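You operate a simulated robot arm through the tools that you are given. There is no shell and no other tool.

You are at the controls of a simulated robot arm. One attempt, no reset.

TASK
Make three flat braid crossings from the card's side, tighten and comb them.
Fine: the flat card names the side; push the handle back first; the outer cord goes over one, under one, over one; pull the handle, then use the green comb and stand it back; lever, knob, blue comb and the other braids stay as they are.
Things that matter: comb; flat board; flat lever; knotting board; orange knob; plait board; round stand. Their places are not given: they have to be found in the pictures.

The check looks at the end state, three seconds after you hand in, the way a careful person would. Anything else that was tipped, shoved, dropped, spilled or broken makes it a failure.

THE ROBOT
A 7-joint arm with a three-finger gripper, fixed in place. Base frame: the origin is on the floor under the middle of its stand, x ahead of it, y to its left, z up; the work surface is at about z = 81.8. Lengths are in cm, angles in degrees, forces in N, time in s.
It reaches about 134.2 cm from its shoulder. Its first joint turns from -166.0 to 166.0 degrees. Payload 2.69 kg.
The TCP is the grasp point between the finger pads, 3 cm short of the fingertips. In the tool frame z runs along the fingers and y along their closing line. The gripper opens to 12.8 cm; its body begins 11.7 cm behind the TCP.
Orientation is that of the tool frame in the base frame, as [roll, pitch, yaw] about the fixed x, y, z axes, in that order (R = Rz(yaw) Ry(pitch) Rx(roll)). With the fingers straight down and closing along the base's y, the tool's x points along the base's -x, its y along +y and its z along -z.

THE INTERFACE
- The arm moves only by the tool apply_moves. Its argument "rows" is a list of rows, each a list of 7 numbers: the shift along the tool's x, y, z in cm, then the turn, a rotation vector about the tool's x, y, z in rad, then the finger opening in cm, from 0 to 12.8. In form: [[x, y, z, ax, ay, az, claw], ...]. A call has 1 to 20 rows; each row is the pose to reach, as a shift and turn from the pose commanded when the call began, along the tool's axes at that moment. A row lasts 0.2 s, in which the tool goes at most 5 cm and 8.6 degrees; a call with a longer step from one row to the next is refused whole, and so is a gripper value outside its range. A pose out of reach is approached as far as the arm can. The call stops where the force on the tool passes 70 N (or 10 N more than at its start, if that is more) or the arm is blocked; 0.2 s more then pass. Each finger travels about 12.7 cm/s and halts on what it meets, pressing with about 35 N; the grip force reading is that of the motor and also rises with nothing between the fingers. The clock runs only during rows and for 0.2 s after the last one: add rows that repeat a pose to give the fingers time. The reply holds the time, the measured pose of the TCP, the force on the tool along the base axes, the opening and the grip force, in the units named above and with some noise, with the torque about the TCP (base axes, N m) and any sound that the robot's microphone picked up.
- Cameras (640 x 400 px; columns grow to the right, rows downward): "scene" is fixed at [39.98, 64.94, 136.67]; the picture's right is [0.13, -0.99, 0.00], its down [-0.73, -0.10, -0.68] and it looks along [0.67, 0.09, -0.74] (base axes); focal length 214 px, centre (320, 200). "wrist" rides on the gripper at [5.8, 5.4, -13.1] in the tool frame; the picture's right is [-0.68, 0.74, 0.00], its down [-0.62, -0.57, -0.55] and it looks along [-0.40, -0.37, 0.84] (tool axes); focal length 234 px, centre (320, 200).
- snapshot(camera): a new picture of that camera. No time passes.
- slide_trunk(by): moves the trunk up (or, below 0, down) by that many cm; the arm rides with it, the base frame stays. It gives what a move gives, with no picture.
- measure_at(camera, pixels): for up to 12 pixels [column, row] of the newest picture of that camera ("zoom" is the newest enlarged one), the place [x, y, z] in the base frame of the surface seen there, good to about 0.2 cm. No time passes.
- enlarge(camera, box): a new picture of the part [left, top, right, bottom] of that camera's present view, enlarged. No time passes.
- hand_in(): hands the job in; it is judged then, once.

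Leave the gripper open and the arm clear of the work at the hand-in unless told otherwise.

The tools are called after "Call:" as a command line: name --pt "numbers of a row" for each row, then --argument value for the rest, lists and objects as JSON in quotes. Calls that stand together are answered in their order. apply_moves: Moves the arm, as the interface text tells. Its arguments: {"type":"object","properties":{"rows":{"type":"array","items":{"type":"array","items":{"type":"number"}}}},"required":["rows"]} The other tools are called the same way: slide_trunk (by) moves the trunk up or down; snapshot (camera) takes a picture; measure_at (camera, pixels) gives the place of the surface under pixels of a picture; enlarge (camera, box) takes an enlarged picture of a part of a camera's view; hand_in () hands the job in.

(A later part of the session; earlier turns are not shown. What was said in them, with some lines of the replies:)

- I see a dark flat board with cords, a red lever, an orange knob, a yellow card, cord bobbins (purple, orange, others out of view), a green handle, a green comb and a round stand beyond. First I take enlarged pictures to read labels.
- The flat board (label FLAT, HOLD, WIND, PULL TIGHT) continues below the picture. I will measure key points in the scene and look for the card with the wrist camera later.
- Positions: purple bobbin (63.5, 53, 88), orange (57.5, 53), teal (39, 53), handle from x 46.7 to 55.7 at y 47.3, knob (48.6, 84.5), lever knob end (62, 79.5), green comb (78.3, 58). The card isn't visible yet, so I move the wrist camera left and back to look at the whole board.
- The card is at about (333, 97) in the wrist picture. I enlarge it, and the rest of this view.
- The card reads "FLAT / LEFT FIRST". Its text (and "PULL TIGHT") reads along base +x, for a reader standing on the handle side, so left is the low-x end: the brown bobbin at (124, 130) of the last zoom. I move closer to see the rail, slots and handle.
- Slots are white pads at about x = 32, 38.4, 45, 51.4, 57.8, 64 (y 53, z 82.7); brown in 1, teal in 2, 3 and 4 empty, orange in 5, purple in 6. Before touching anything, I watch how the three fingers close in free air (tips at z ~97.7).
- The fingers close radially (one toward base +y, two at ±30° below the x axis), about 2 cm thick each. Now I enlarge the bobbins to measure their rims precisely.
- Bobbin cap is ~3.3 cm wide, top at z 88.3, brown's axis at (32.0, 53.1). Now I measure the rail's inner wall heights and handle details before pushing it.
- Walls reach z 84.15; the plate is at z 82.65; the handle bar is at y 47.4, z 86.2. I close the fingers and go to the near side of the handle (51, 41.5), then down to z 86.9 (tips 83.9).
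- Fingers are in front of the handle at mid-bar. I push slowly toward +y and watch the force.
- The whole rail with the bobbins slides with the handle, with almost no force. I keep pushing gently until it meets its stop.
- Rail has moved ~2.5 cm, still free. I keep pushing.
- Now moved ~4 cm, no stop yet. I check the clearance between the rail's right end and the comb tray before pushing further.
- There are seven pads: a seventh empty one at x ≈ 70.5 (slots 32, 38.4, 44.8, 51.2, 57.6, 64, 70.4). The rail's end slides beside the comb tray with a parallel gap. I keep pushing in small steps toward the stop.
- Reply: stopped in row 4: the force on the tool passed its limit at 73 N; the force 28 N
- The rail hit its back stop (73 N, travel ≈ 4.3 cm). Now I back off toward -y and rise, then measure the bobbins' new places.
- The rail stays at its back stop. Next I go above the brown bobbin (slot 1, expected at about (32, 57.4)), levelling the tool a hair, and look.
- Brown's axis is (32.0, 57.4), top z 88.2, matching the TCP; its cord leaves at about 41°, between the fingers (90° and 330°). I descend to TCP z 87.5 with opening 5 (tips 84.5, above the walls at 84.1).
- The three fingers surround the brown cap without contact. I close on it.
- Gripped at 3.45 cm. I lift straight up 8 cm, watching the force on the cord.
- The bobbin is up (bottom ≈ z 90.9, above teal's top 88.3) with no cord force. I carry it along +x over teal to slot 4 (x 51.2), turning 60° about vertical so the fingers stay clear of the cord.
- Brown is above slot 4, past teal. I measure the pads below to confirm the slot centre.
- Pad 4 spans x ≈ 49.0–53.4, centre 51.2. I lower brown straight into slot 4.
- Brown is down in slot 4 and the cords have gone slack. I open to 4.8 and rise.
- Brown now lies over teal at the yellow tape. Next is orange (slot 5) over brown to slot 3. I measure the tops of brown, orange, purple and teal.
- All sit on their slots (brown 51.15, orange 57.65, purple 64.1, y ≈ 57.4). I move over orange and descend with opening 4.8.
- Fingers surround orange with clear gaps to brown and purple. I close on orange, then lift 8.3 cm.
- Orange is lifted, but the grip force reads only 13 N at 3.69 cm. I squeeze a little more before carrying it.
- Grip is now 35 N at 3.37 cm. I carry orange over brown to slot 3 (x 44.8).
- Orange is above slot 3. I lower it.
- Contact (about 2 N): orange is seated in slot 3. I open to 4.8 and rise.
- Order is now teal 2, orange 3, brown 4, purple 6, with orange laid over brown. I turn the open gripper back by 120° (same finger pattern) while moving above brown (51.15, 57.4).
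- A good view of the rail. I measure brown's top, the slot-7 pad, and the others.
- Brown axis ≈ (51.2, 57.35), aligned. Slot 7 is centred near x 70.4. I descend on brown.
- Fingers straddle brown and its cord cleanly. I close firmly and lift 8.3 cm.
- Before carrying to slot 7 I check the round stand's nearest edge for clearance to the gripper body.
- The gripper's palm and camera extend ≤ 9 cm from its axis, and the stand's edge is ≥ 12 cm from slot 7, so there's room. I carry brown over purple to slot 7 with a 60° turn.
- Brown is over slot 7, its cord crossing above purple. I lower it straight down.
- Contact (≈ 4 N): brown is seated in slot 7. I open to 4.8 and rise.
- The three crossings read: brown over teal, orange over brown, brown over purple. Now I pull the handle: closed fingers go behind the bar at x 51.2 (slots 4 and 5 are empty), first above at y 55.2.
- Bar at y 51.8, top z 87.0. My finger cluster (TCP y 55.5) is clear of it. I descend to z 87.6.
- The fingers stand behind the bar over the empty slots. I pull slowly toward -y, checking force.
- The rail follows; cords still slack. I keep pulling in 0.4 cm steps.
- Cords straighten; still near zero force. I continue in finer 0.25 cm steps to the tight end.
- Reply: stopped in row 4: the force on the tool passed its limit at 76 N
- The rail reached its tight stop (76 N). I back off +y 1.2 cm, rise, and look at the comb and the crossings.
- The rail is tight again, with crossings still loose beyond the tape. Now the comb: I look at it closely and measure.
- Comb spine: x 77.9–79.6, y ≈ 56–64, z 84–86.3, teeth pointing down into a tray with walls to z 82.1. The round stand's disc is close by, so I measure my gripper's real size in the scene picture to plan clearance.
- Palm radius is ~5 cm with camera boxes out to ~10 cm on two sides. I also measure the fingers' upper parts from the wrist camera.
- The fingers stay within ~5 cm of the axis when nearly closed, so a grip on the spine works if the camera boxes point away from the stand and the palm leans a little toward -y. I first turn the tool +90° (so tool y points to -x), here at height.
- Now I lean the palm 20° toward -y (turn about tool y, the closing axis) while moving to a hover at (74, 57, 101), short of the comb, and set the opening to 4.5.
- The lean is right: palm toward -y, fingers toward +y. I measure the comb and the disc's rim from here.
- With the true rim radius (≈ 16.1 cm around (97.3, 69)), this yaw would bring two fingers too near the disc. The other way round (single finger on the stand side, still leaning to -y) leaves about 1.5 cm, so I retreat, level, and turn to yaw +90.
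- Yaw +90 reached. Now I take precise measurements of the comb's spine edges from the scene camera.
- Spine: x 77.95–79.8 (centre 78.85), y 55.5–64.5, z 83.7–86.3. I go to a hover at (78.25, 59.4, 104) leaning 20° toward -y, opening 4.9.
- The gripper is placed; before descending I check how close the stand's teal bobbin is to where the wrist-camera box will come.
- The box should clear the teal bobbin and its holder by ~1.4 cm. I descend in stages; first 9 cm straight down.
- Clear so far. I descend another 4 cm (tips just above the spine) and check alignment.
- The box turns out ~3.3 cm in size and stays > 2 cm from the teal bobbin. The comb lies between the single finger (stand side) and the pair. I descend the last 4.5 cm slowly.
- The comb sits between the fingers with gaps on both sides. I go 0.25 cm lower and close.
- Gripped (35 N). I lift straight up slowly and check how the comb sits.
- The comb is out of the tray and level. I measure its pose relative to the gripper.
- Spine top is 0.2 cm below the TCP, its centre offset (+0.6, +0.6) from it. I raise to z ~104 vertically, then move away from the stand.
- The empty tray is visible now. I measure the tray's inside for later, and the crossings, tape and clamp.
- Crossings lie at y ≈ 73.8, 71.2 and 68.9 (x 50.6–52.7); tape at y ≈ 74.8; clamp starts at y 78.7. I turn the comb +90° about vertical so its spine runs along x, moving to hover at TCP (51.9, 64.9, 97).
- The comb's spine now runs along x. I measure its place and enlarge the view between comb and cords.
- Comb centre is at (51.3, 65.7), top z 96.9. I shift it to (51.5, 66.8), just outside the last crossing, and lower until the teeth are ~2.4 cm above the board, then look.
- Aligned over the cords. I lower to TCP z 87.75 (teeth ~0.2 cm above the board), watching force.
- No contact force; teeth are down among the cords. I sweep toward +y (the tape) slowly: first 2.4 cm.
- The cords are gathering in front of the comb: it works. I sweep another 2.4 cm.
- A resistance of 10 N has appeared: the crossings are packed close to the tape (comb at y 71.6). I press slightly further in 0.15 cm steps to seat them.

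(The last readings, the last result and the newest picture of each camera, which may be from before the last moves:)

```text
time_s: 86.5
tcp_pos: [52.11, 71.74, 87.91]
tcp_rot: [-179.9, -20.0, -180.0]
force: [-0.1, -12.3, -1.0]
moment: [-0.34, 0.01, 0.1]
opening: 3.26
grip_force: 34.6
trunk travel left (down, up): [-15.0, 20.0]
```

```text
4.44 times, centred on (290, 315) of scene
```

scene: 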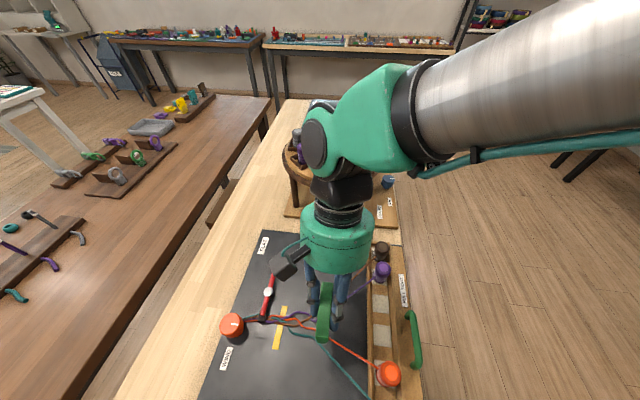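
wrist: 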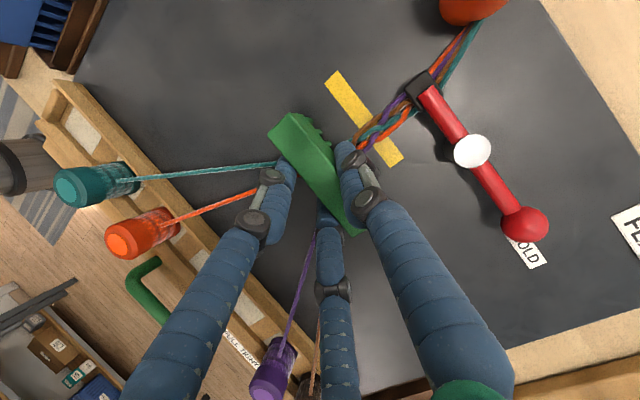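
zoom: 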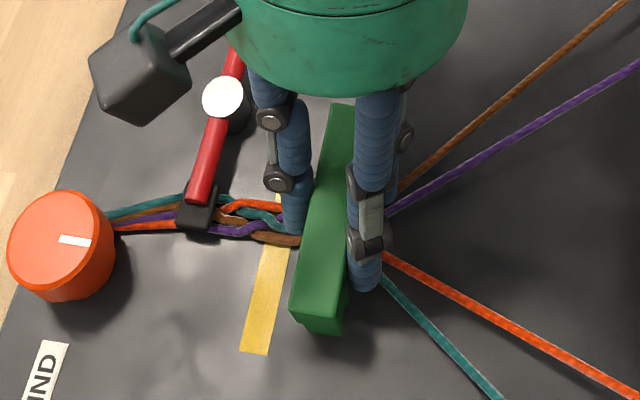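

Force stays ~12 N. I check that the comb isn't tilting in the grip and see what's left in front of it.

Call:
snapshot --camera "wrist"

Call:
enlarge --camera "wrist" --box '[260, 60, 440, 230]'

Call:
measure_at --camera "wrist" --pixels '[[293, 117], [276, 131], [300, 150], [320, 175], [335, 200], [355, 228], [308, 140], [310, 122], [324, 128], [336, 140], [365, 115], [350, 125]]'

```text
taken
```

wrist: 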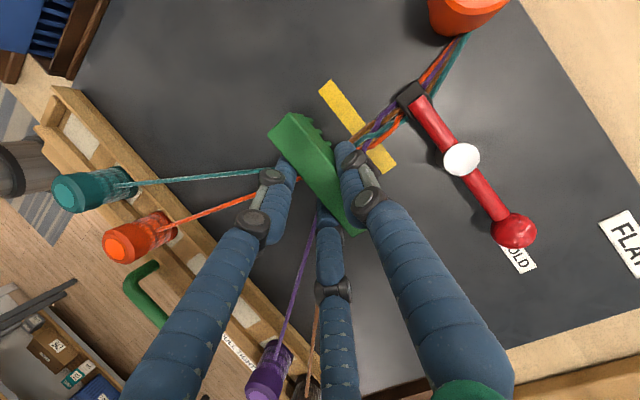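

```text
2.35 times, centred on (350, 145) of wrist
```

zoom: 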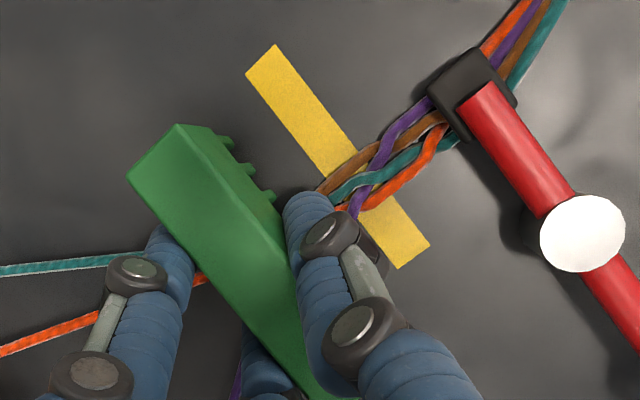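

```text
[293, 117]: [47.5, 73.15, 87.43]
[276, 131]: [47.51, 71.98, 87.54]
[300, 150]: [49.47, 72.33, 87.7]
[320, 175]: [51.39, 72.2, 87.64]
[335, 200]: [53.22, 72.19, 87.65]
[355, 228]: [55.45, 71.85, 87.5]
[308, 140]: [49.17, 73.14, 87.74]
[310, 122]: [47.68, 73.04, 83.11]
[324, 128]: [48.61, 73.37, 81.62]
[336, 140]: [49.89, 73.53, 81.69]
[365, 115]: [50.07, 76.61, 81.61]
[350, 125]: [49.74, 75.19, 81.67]
```

The comb is upright (centre y 72.3, front of teeth 73.1) and the tape's near edge is at ~74. I push 0.4 cm more, then lift to inspect.

Call:
apply_moves --pt "0 0.15 0 0 0 0 0.5" --pt "0 0.3 0 0 0 0 0.5" --pt "0 0.4 0 0 0 0 0.5" --pt "0 0.4 0 0 0 0 0.5"

Call:
enlarge --camera "scene" --box '[240, 270, 340, 360]'

```text
time_s: 87.5
tcp_pos: [52.14, 71.99, 87.89]
tcp_rot: [-180.0, -20.0, -179.8]
force: [0.2, -11.9, 0.0]
moment: [-0.35, -0.03, 0.08]
opening: 3.25
grip_force: 34.7
trunk travel left (down, up): [-15.0, 20.0]
```

```text
4.44 times, centred on (290, 315) of scene
```

zoom: 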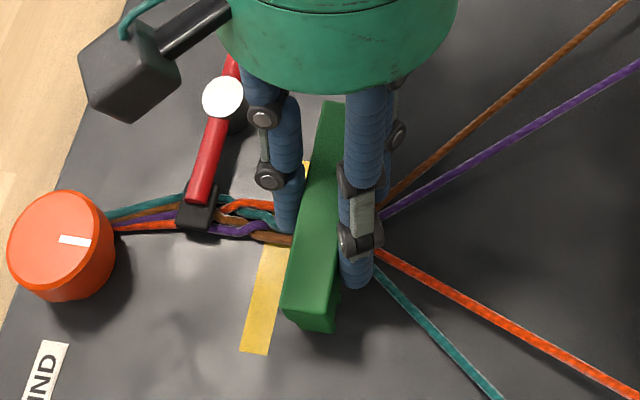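

Steady ~12 N. I lift the comb straight up to inspect the packing.

Call:
apply_moves --pt "0.34 0 -0.94 0 0 0 0.5" --pt "1.03 0 -2.82 0 0 0 0.5" --pt "2.05 0 -5.64 0 0 0 0.5" --pt "3.08 0 -8.46 0 0 0 0.5" --pt "3.42 -3 -9.4 0 0 0 0.5" --pt "3.42 -7 -9.4 0 0 0 0.5" --pt "3.42 -11 -9.4 0 0 0 0.5"

Call:
snapshot --camera "wrist"

Call:
enlarge --camera "scene" --box '[240, 290, 320, 350]'

Call:
enlarge --camera "wrist" --box '[370, 20, 550, 180]'

```text
time_s: 89.1
tcp_pos: [52.02, 61.08, 98.01]
tcp_rot: [-179.8, -20.0, 180.0]
force: [-0.3, 0.2, -0.3]
moment: [-0.04, 0.0, 0.02]
opening: 3.23
grip_force: 34.8
trunk travel left (down, up): [-15.0, 20.0]
```

```text
taken
```

wrist: 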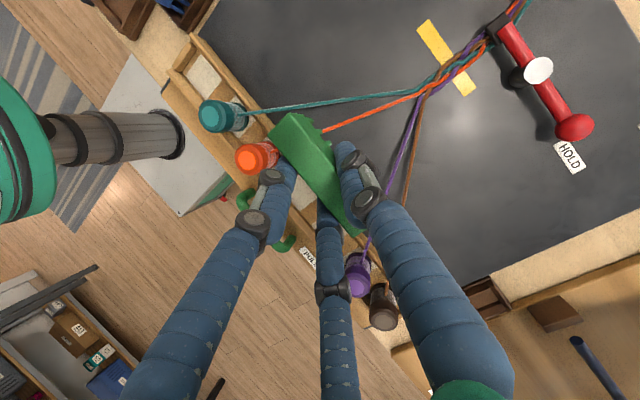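

```text
6.67 times, centred on (280, 320) of scene
```

zoom: 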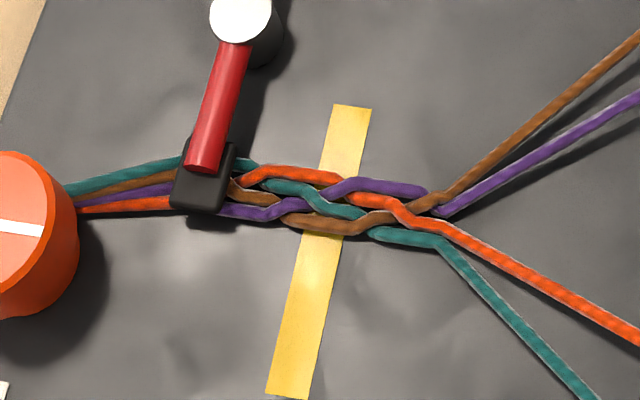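

```text
2.50 times, centred on (460, 100) of wrist
```

zoom: 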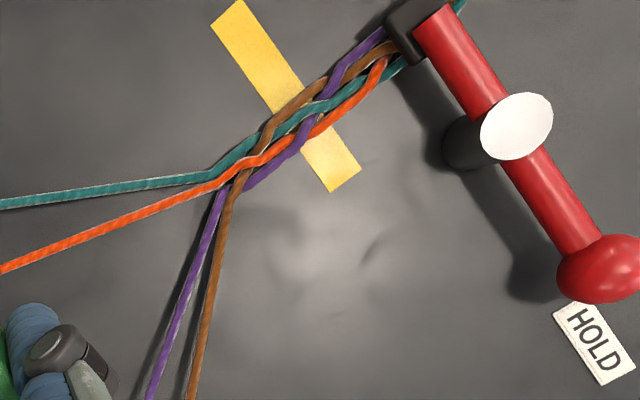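

The braid is packed evenly: brown over teal, under orange, over purple. Now I return the comb: turn it back -90° and go to (62.1, 59.2, 104).

Call:
apply_moves --pt "-0.68 -0.17 -0.83 -0.0488 0 0.1342 0.5" --pt "-1.35 -0.35 -1.65 -0.0976 0 0.2684 0.5" --pt "-2.03 -0.52 -2.48 -0.1464 0 0.4026 0.5" --pt "-2.7 -0.69 -3.3 -0.1953 0 0.5367 0.5" --pt "-3.38 -0.86 -4.13 -0.2441 0 0.6709 0.5" --pt "-4.06 -1.04 -4.96 -0.2929 0 0.8051 0.5" --pt "-4.73 -1.21 -5.78 -0.3417 0 0.9393 0.5" --pt "-5.41 -1.38 -6.61 -0.3905 0 1.0735 0.5" --pt "-6.09 -1.55 -7.44 -0.4394 0 1.2076 0.5" --pt "-6.76 -1.73 -8.26 -0.4882 0 1.3418 0.5" --pt "-7.44 -1.9 -9.09 -0.537 0 1.476 0.5" --pt "-7.44 -1.9 -9.09 -0.537 0 1.476 0.5"

Call:
snapshot --camera "scene"

Call:
snapshot --camera "wrist"

```text
time_s: 91.7
tcp_pos: [62.36, 59.16, 103.95]
tcp_rot: [-179.9, -20.0, 90.0]
force: [1.3, -0.4, -0.5]
moment: [-0.04, -0.02, -0.02]
opening: 3.26
grip_force: 34.9
trunk travel left (down, up): [-15.0, 20.0]
```

```text
taken
```

scene: 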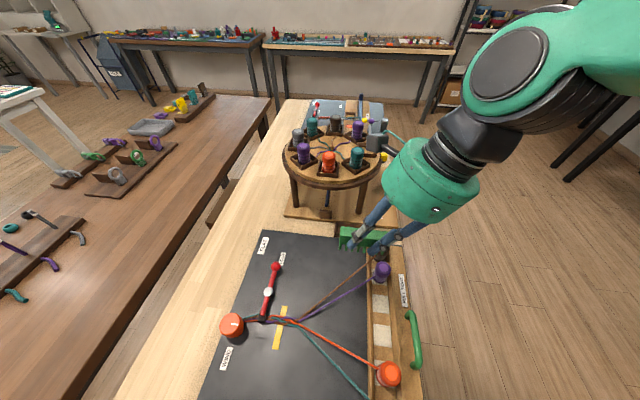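

```text
taken
```

wrist: 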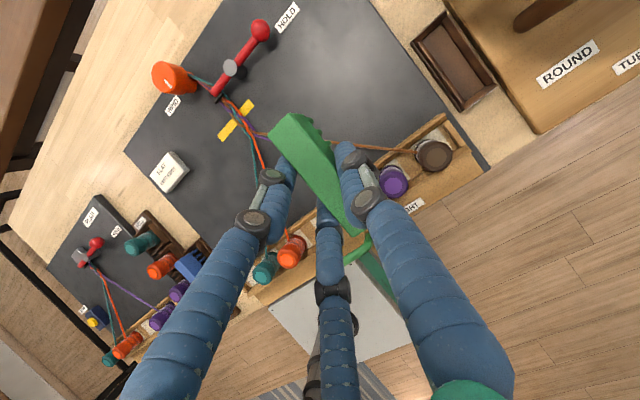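

I move back above the tray (x +15.95) and then straight down to z ≈ 92, teeth still above the tray, to check alignment.

Call:
apply_moves --pt "0.05 4 0 0 0 0 0.5" --pt "0.1 8 0 0 0 0 0.5" --pt "0.15 12 0 0 0 0 0.5" --pt "0.19 15.95 0.07 0 0 0 0.5" --pt "-0.84 15.95 2.89 0 0 0 0.5" --pt "-1.86 15.95 5.71 0 0 0 0.5" --pt "-2.89 15.95 8.53 0 0 0 0.5" --pt "-3.91 15.95 11.35 0 0 0 0.5" --pt "-3.91 15.95 11.35 0 0 0 0.5"

Call:
snapshot --camera "wrist"

Call:
enlarge --camera "wrist" --box '[250, 90, 400, 250]'

Call:
enlarge --camera "scene" --box '[310, 150, 430, 260]'

Call:
measure_at --camera "wrist" --pixels '[[293, 117], [276, 131], [300, 150], [320, 175], [335, 200], [350, 225], [318, 150], [308, 125]]'

```text
time_s: 93.7
tcp_pos: [78.05, 59.51, 91.95]
tcp_rot: [179.9, -19.9, 89.9]
force: [-0.2, -0.1, -0.5]
moment: [-0.05, 0.04, 0.01]
opening: 3.24
grip_force: 34.4
trunk travel left (down, up): [-15.0, 20.0]
```

```text
taken
```

wrist: 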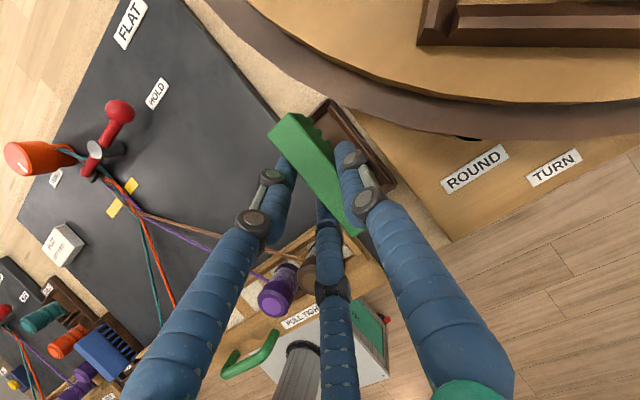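

```text
2.50 times, centred on (325, 170) of wrist
```

zoom: 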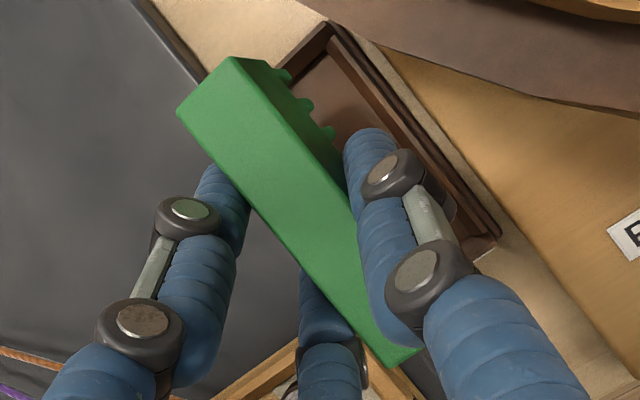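

```text
3.64 times, centred on (370, 205) of scene
```

zoom: 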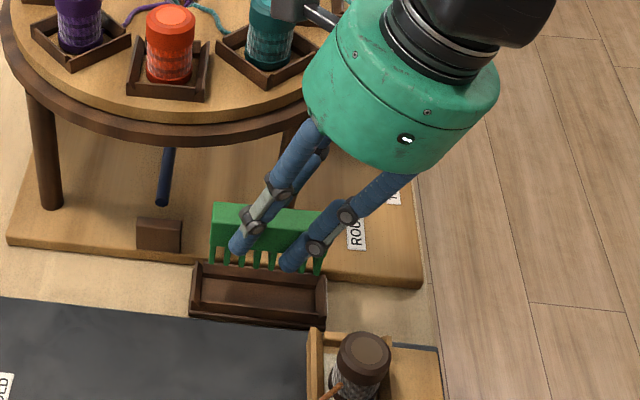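

```text
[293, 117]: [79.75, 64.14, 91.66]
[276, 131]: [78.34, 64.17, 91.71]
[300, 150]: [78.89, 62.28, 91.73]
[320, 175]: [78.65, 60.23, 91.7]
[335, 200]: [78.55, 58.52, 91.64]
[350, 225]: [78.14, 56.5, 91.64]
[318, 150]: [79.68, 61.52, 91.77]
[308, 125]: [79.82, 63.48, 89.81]
```

By my bookkeeping and these measurements the comb is within ~0.1 cm of where it was lifted out. I shift (+0.05, -0.1) and lower to just above the tray walls, then check again.

Call:
apply_moves --pt "-0.6 0.05 1.4 0 0 0 0.5" --pt "-1.05 0.05 2.6 0 0 0 0.5" --pt "-1.19 0.05 2.98 0 0 0 0.5" --pt "-1.19 0.05 2.98 0 0 0 0.5"

Call:
snapshot --camera "wrist"

Call:
enlarge --camera "scene" --box '[330, 200, 380, 250]'

Call:
measure_at --camera "zoom" --pixels '[[165, 150], [170, 200], [180, 240], [450, 240], [460, 215], [230, 260], [260, 150], [110, 240], [490, 250], [130, 225]]'

Call:
measure_at --camera "wrist" --pixels '[[293, 117], [276, 131], [300, 150], [320, 175], [335, 200], [350, 225], [318, 150], [308, 125]]'

```text
time_s: 94.7
tcp_pos: [78.27, 59.22, 88.72]
tcp_rot: [-179.9, -19.9, 90.1]
force: [0.1, -0.1, -1.0]
moment: [0.02, -0.01, -0.01]
opening: 3.2
grip_force: 34.5
trunk travel left (down, up): [-15.0, 20.0]
```

```text
taken
```

wrist: 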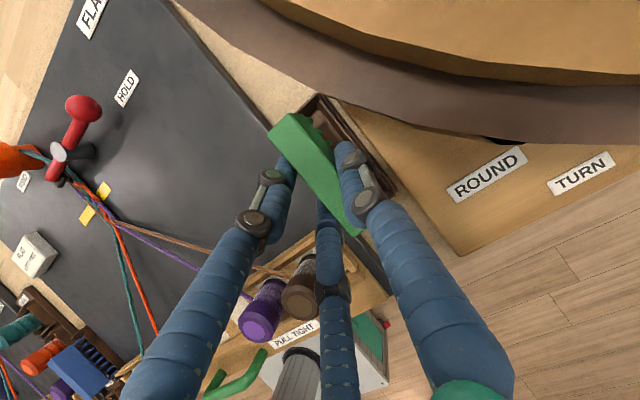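

```text
8.00 times, centred on (355, 225) of scene
```

zoom: 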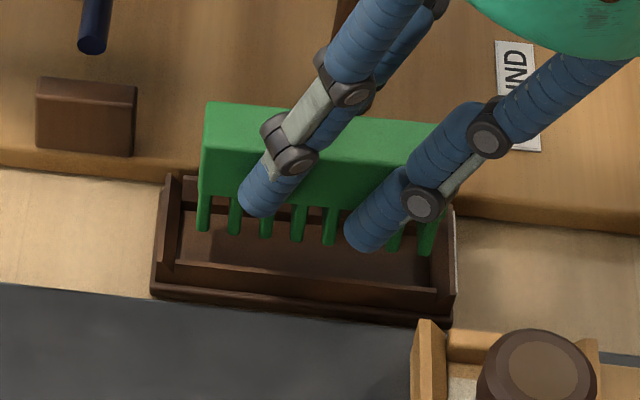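

```text
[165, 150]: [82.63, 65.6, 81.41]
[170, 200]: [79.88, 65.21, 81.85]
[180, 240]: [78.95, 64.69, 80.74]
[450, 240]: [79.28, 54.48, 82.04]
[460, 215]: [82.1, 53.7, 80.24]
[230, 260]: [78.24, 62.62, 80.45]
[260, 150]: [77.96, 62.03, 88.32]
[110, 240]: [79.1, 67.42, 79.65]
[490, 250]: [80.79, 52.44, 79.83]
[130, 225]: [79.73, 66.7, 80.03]
```

```text
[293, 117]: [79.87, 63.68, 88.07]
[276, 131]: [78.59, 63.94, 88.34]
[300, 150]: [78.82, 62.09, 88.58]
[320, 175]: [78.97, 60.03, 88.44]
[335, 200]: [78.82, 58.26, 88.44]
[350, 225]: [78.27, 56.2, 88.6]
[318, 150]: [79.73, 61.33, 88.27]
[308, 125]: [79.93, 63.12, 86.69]
```

The comb matches its lift-out position within ~0.05 cm. I check the outer teeth against the tray's inner end walls.

Call:
measure_at --camera "zoom" --pixels '[[203, 222], [203, 210], [425, 248], [428, 238], [235, 228], [298, 236], [200, 160], [172, 185], [442, 225], [182, 205]]'

```text
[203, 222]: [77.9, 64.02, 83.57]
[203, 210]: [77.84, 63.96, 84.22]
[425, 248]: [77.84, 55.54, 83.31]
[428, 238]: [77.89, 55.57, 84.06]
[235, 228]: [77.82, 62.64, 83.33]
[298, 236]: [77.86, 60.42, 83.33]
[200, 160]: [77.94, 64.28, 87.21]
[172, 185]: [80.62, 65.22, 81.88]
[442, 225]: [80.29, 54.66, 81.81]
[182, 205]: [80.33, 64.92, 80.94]
```

Teeth span y 55.4–64.1 inside tray walls at 54.9–64.8; the x position matches too. I lower the last 2.1 cm slowly.

Call:
apply_moves --pt "-0.24 0 0.66 0 0 0 0.5" --pt "-0.44 0 1.2 0 0 0 0.5" --pt "-0.58 0 1.6 0 0 0 0.5" --pt "-0.67 0 1.85 0 0 0 0.5" --pt "-0.72 0 1.97 0 0 0 0.5" --pt "-0.72 0 1.97 0 0 0 0.5"

Call:
enlarge --camera "scene" --box '[330, 200, 380, 250]'

```text
time_s: 96.1
tcp_pos: [78.26, 59.23, 86.51]
tcp_rot: [180.0, -19.9, 90.0]
force: [0.0, -0.3, -0.8]
moment: [-0.04, 0.02, 0.0]
opening: 3.23
grip_force: 35.1
trunk travel left (down, up): [-15.0, 20.0]
```

```text
8.00 times, centred on (355, 225) of scene
```

zoom: 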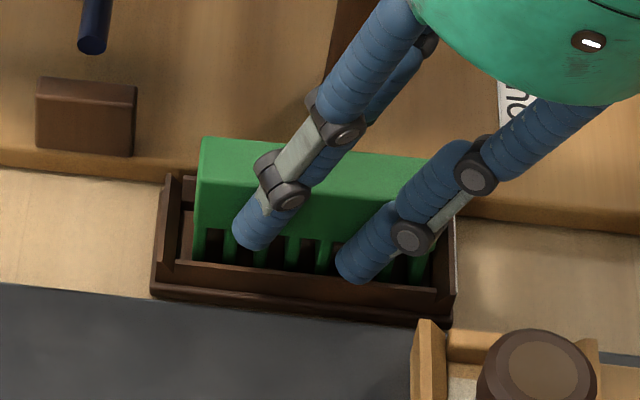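

The comb is down inside the tray, with no contact force yet. I lower in tiny steps until it touches.

Call:
apply_moves --pt "-0.017 0 0.047 0 0 0 0.5" --pt "-0.034 0 0.094 0 0 0 0.5" --pt "-0.034 0 0.094 0 0 0 0.5"

```text
time_s: 96.9
tcp_pos: [78.38, 59.33, 86.35]
tcp_rot: [-179.9, -20.0, 90.0]
force: [-1.7, 0.4, 4.7]
moment: [0.05, -0.02, 0.03]
opening: 3.25
grip_force: 35.1
trunk travel left (down, up): [-15.0, 20.0]
```

Contact at 4.7 N: the comb stands on the tray floor. I open to 4.9 and look before rising.

Call:
apply_moves --pt "0 0 0 0 0 0 3" --pt "0 0 0 0 0 0 3.6" --pt "0 0 0 0 0 0 4.2" --pt "0 0 0 0 0 0 4.9" --pt "0 0 0 0 0 0 4.9"

Call:
enlarge --camera "scene" --box '[330, 200, 380, 250]'

Call:
enlarge --camera "wrist" --box '[250, 90, 400, 250]'

```text
time_s: 98.1
tcp_pos: [78.23, 59.24, 86.41]
tcp_rot: [-180.0, -19.9, 90.1]
force: [-0.4, 0.1, 0.0]
moment: [-0.05, 0.0, 0.02]
opening: 4.93
grip_force: 0.1
trunk travel left (down, up): [-15.0, 20.0]
```

```text
8.00 times, centred on (355, 225) of scene
```

zoom: 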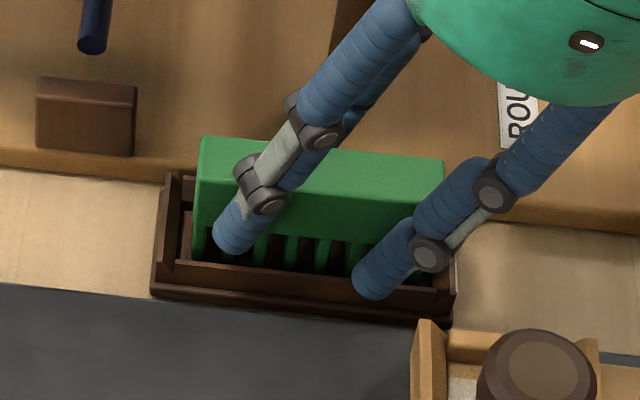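

```text
2.50 times, centred on (325, 170) of wrist
```

zoom: 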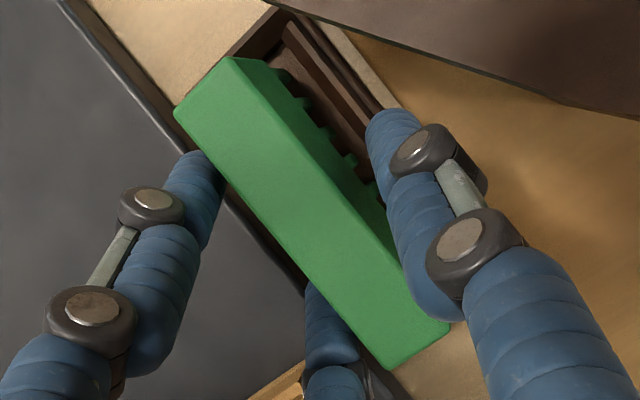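

The comb stands free in its tray and the fingers are clear. I rise straight up 17 cm.

Call:
apply_moves --pt "0.17 0 -0.47 0 0 0 4.9" --pt "0.51 0 -1.41 0 0 0 4.9" --pt "1.2 0 -3.29 0 0 0 4.9" --pt "2.39 0 -6.58 0 0 0 4.9" --pt "3.59 0 -9.87 0 0 0 4.9" --pt "4.79 0 -13.16 0 0 0 4.9" --pt "5.81 0 -15.97 0 0 0 4.9"

Call:
snapshot --camera "scene"

Call:
enlarge --camera "scene" --box '[330, 200, 380, 250]'

```text
time_s: 99.7
tcp_pos: [78.41, 59.2, 103.25]
tcp_rot: [180.0, -19.9, 90.1]
force: [-0.6, -0.3, -0.9]
moment: [0.01, 0.0, -0.02]
opening: 4.91
grip_force: 0.1
trunk travel left (down, up): [-15.0, 20.0]
```

```text
taken
```

scene: 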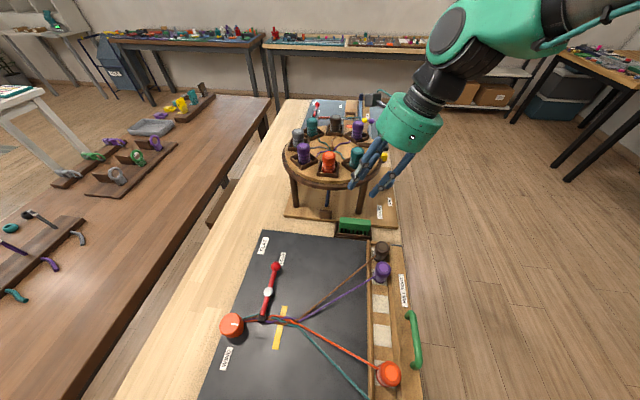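

```text
8.00 times, centred on (355, 225) of scene
```

zoom: 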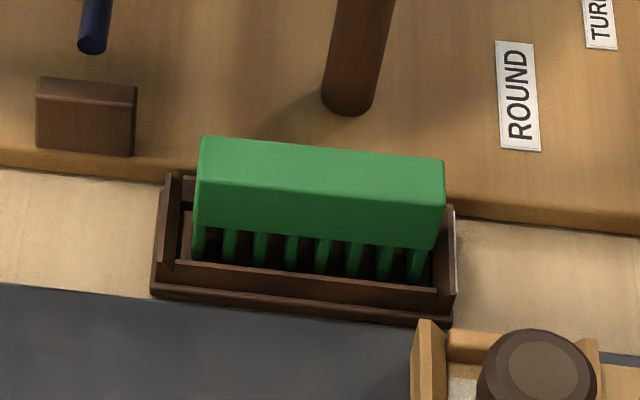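

The comb stands in its tray as before. I move the arm clear toward -x, -y and level it, then inspect the whole scene.

Call:
apply_moves --pt "-1.8 -2.75 -1.7 0 -0.044 0 4.9" --pt "-3.55 -5.5 -3.4 0 -0.087 0 6" --pt "-5.3 -8.25 -5.1 0 -0.131 0 8" --pt "-7.1 -11 -6.85 0 -0.175 0 10" --pt "-8.9 -13.75 -8.6 0 -0.218 0 12.8" --pt "-10.65 -16.5 -10.3 0 -0.262 0 12.8" --pt "-12.4 -19.25 -12 0 -0.305 0 12.8" --pt "-14.2 -22 -13.7 0 -0.349 0 12.8" --pt "-14.2 -22 -13.7 0 -0.349 0 12.8"

Call:
snapshot --camera "scene"

Call:
snapshot --camera "wrist"

Call:
enlarge --camera "scene" --box '[200, 220, 440, 400]'

Call:
enlarge --camera "scene" --box '[240, 290, 320, 350]'

```text
time_s: 101.7
tcp_pos: [56.51, 41.4, 111.5]
tcp_rot: [180.0, 0.1, 90.1]
force: [-0.5, 0.5, 1.1]
moment: [0.03, -0.04, -0.01]
opening: 12.81
grip_force: 0.1
trunk travel left (down, up): [-15.0, 20.0]
```

```text
taken
```

scene: 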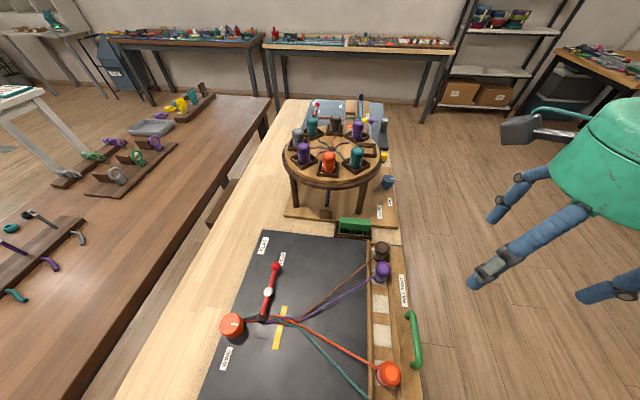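

```text
taken
```

wrist: 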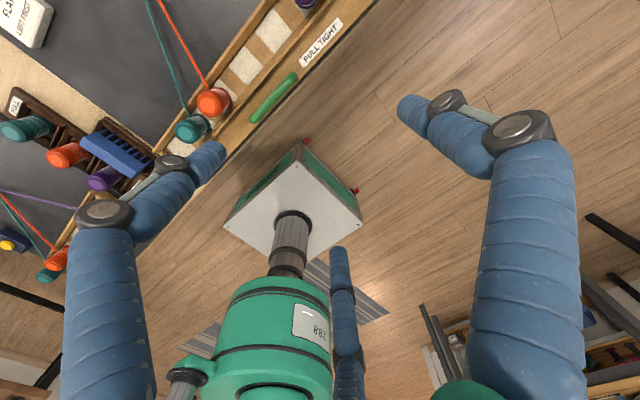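

```text
2.22 times, centred on (320, 310) of scene
```

zoom: 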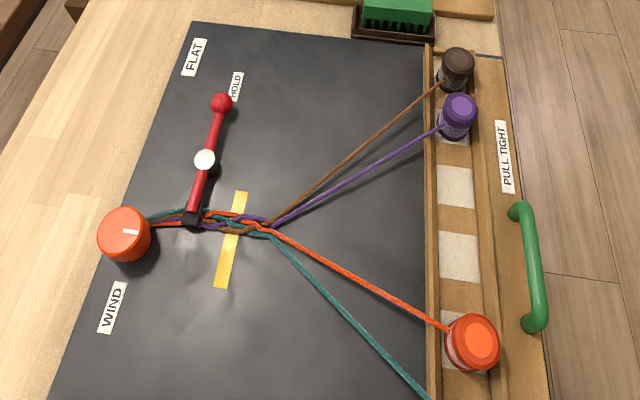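

```text
6.67 times, centred on (280, 320) of scene
```

zoom: 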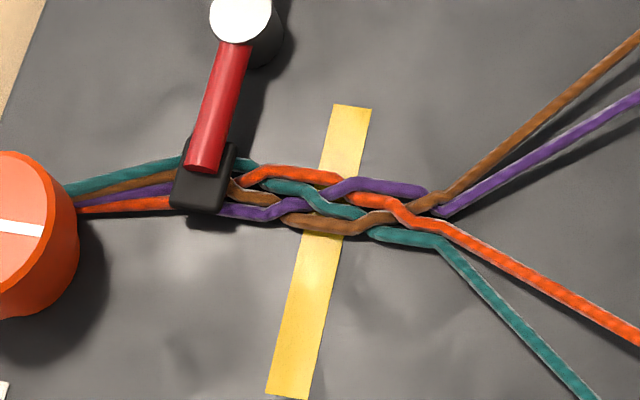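

The handle is at its pulled place, and bobbins stand teal 2, orange 3, purple 6, brown 7. I enlarge the crossings once more to verify over/under.

Call:
enlarge --camera "scene" --box '[272, 308, 304, 332]'

Call:
enlarge --camera "scene" --box '[270, 90, 420, 240]'

Call:
measure_at --camera "scene" --pixels '[[410, 312], [418, 366], [275, 267], [267, 291], [232, 322], [384, 268], [388, 372], [380, 248]]'

```text
16.00 times, centred on (288, 320) of scene
```

zoom: 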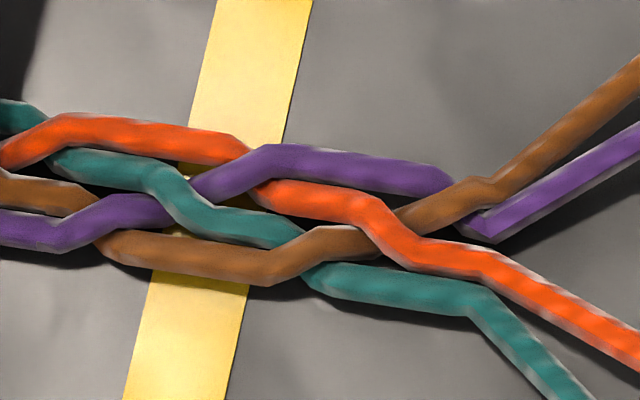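

```text
2.67 times, centred on (345, 165) of scene
```

zoom: 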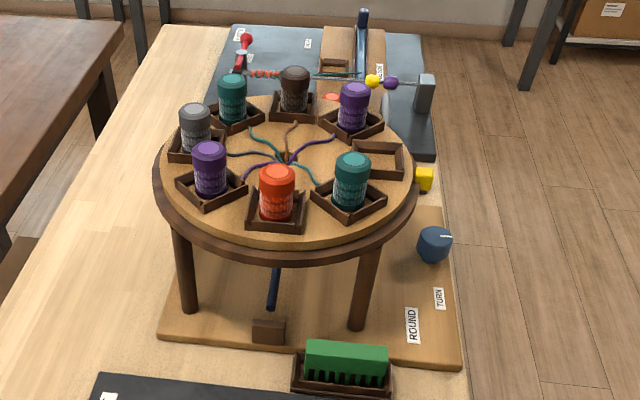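

```text
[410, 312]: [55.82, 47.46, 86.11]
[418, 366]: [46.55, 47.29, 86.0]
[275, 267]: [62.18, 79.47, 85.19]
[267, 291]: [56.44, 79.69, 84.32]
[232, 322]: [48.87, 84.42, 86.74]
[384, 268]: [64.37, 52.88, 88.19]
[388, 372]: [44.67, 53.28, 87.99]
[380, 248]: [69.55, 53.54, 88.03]
```

The picture shows brown over teal, under orange and over purple, packed against the tape. The handle is back at its pulled place, and the lever, knob and round stand measure or look as at the start. The comb is in its tray, the gripper is open and the arm is clear, so I hand in.

Call:
hand_in

```text
The job is handed in.
```

I made the three crossings from the left, tightened them and combed them, then handed the job in. I haven't seen the verdict.

- **Side:** the flat card reads "LEFT FIRST". Its text is read from the handle side, so I took left as the low-x end and worked with the brown cord.
- **Handle first:** I pushed it back about 4.3 cm to its stop before moving any bobbin.
- **Crossings:** brown goes over teal, under orange and over purple. An enlarged picture at the end confirmed all three. The bobbins now stand in slots 2 (teal), 3 (orange), 6 (purple) and 7 (brown).
- **Tightening:** I pulled the handle out to its stop. It measures where it was at the start.
- **Combing:** the green comb packed the crossings close against the yellow tape. It stands back in its tray, where it was at the start.
- **Left alone:** the lever and knob measure as they did at the start, and the round stand looks unchanged. I never touched the blue comb or the other braids, but I did not measure them again.

The arm was clear of the work with the gripper open when I handed in.
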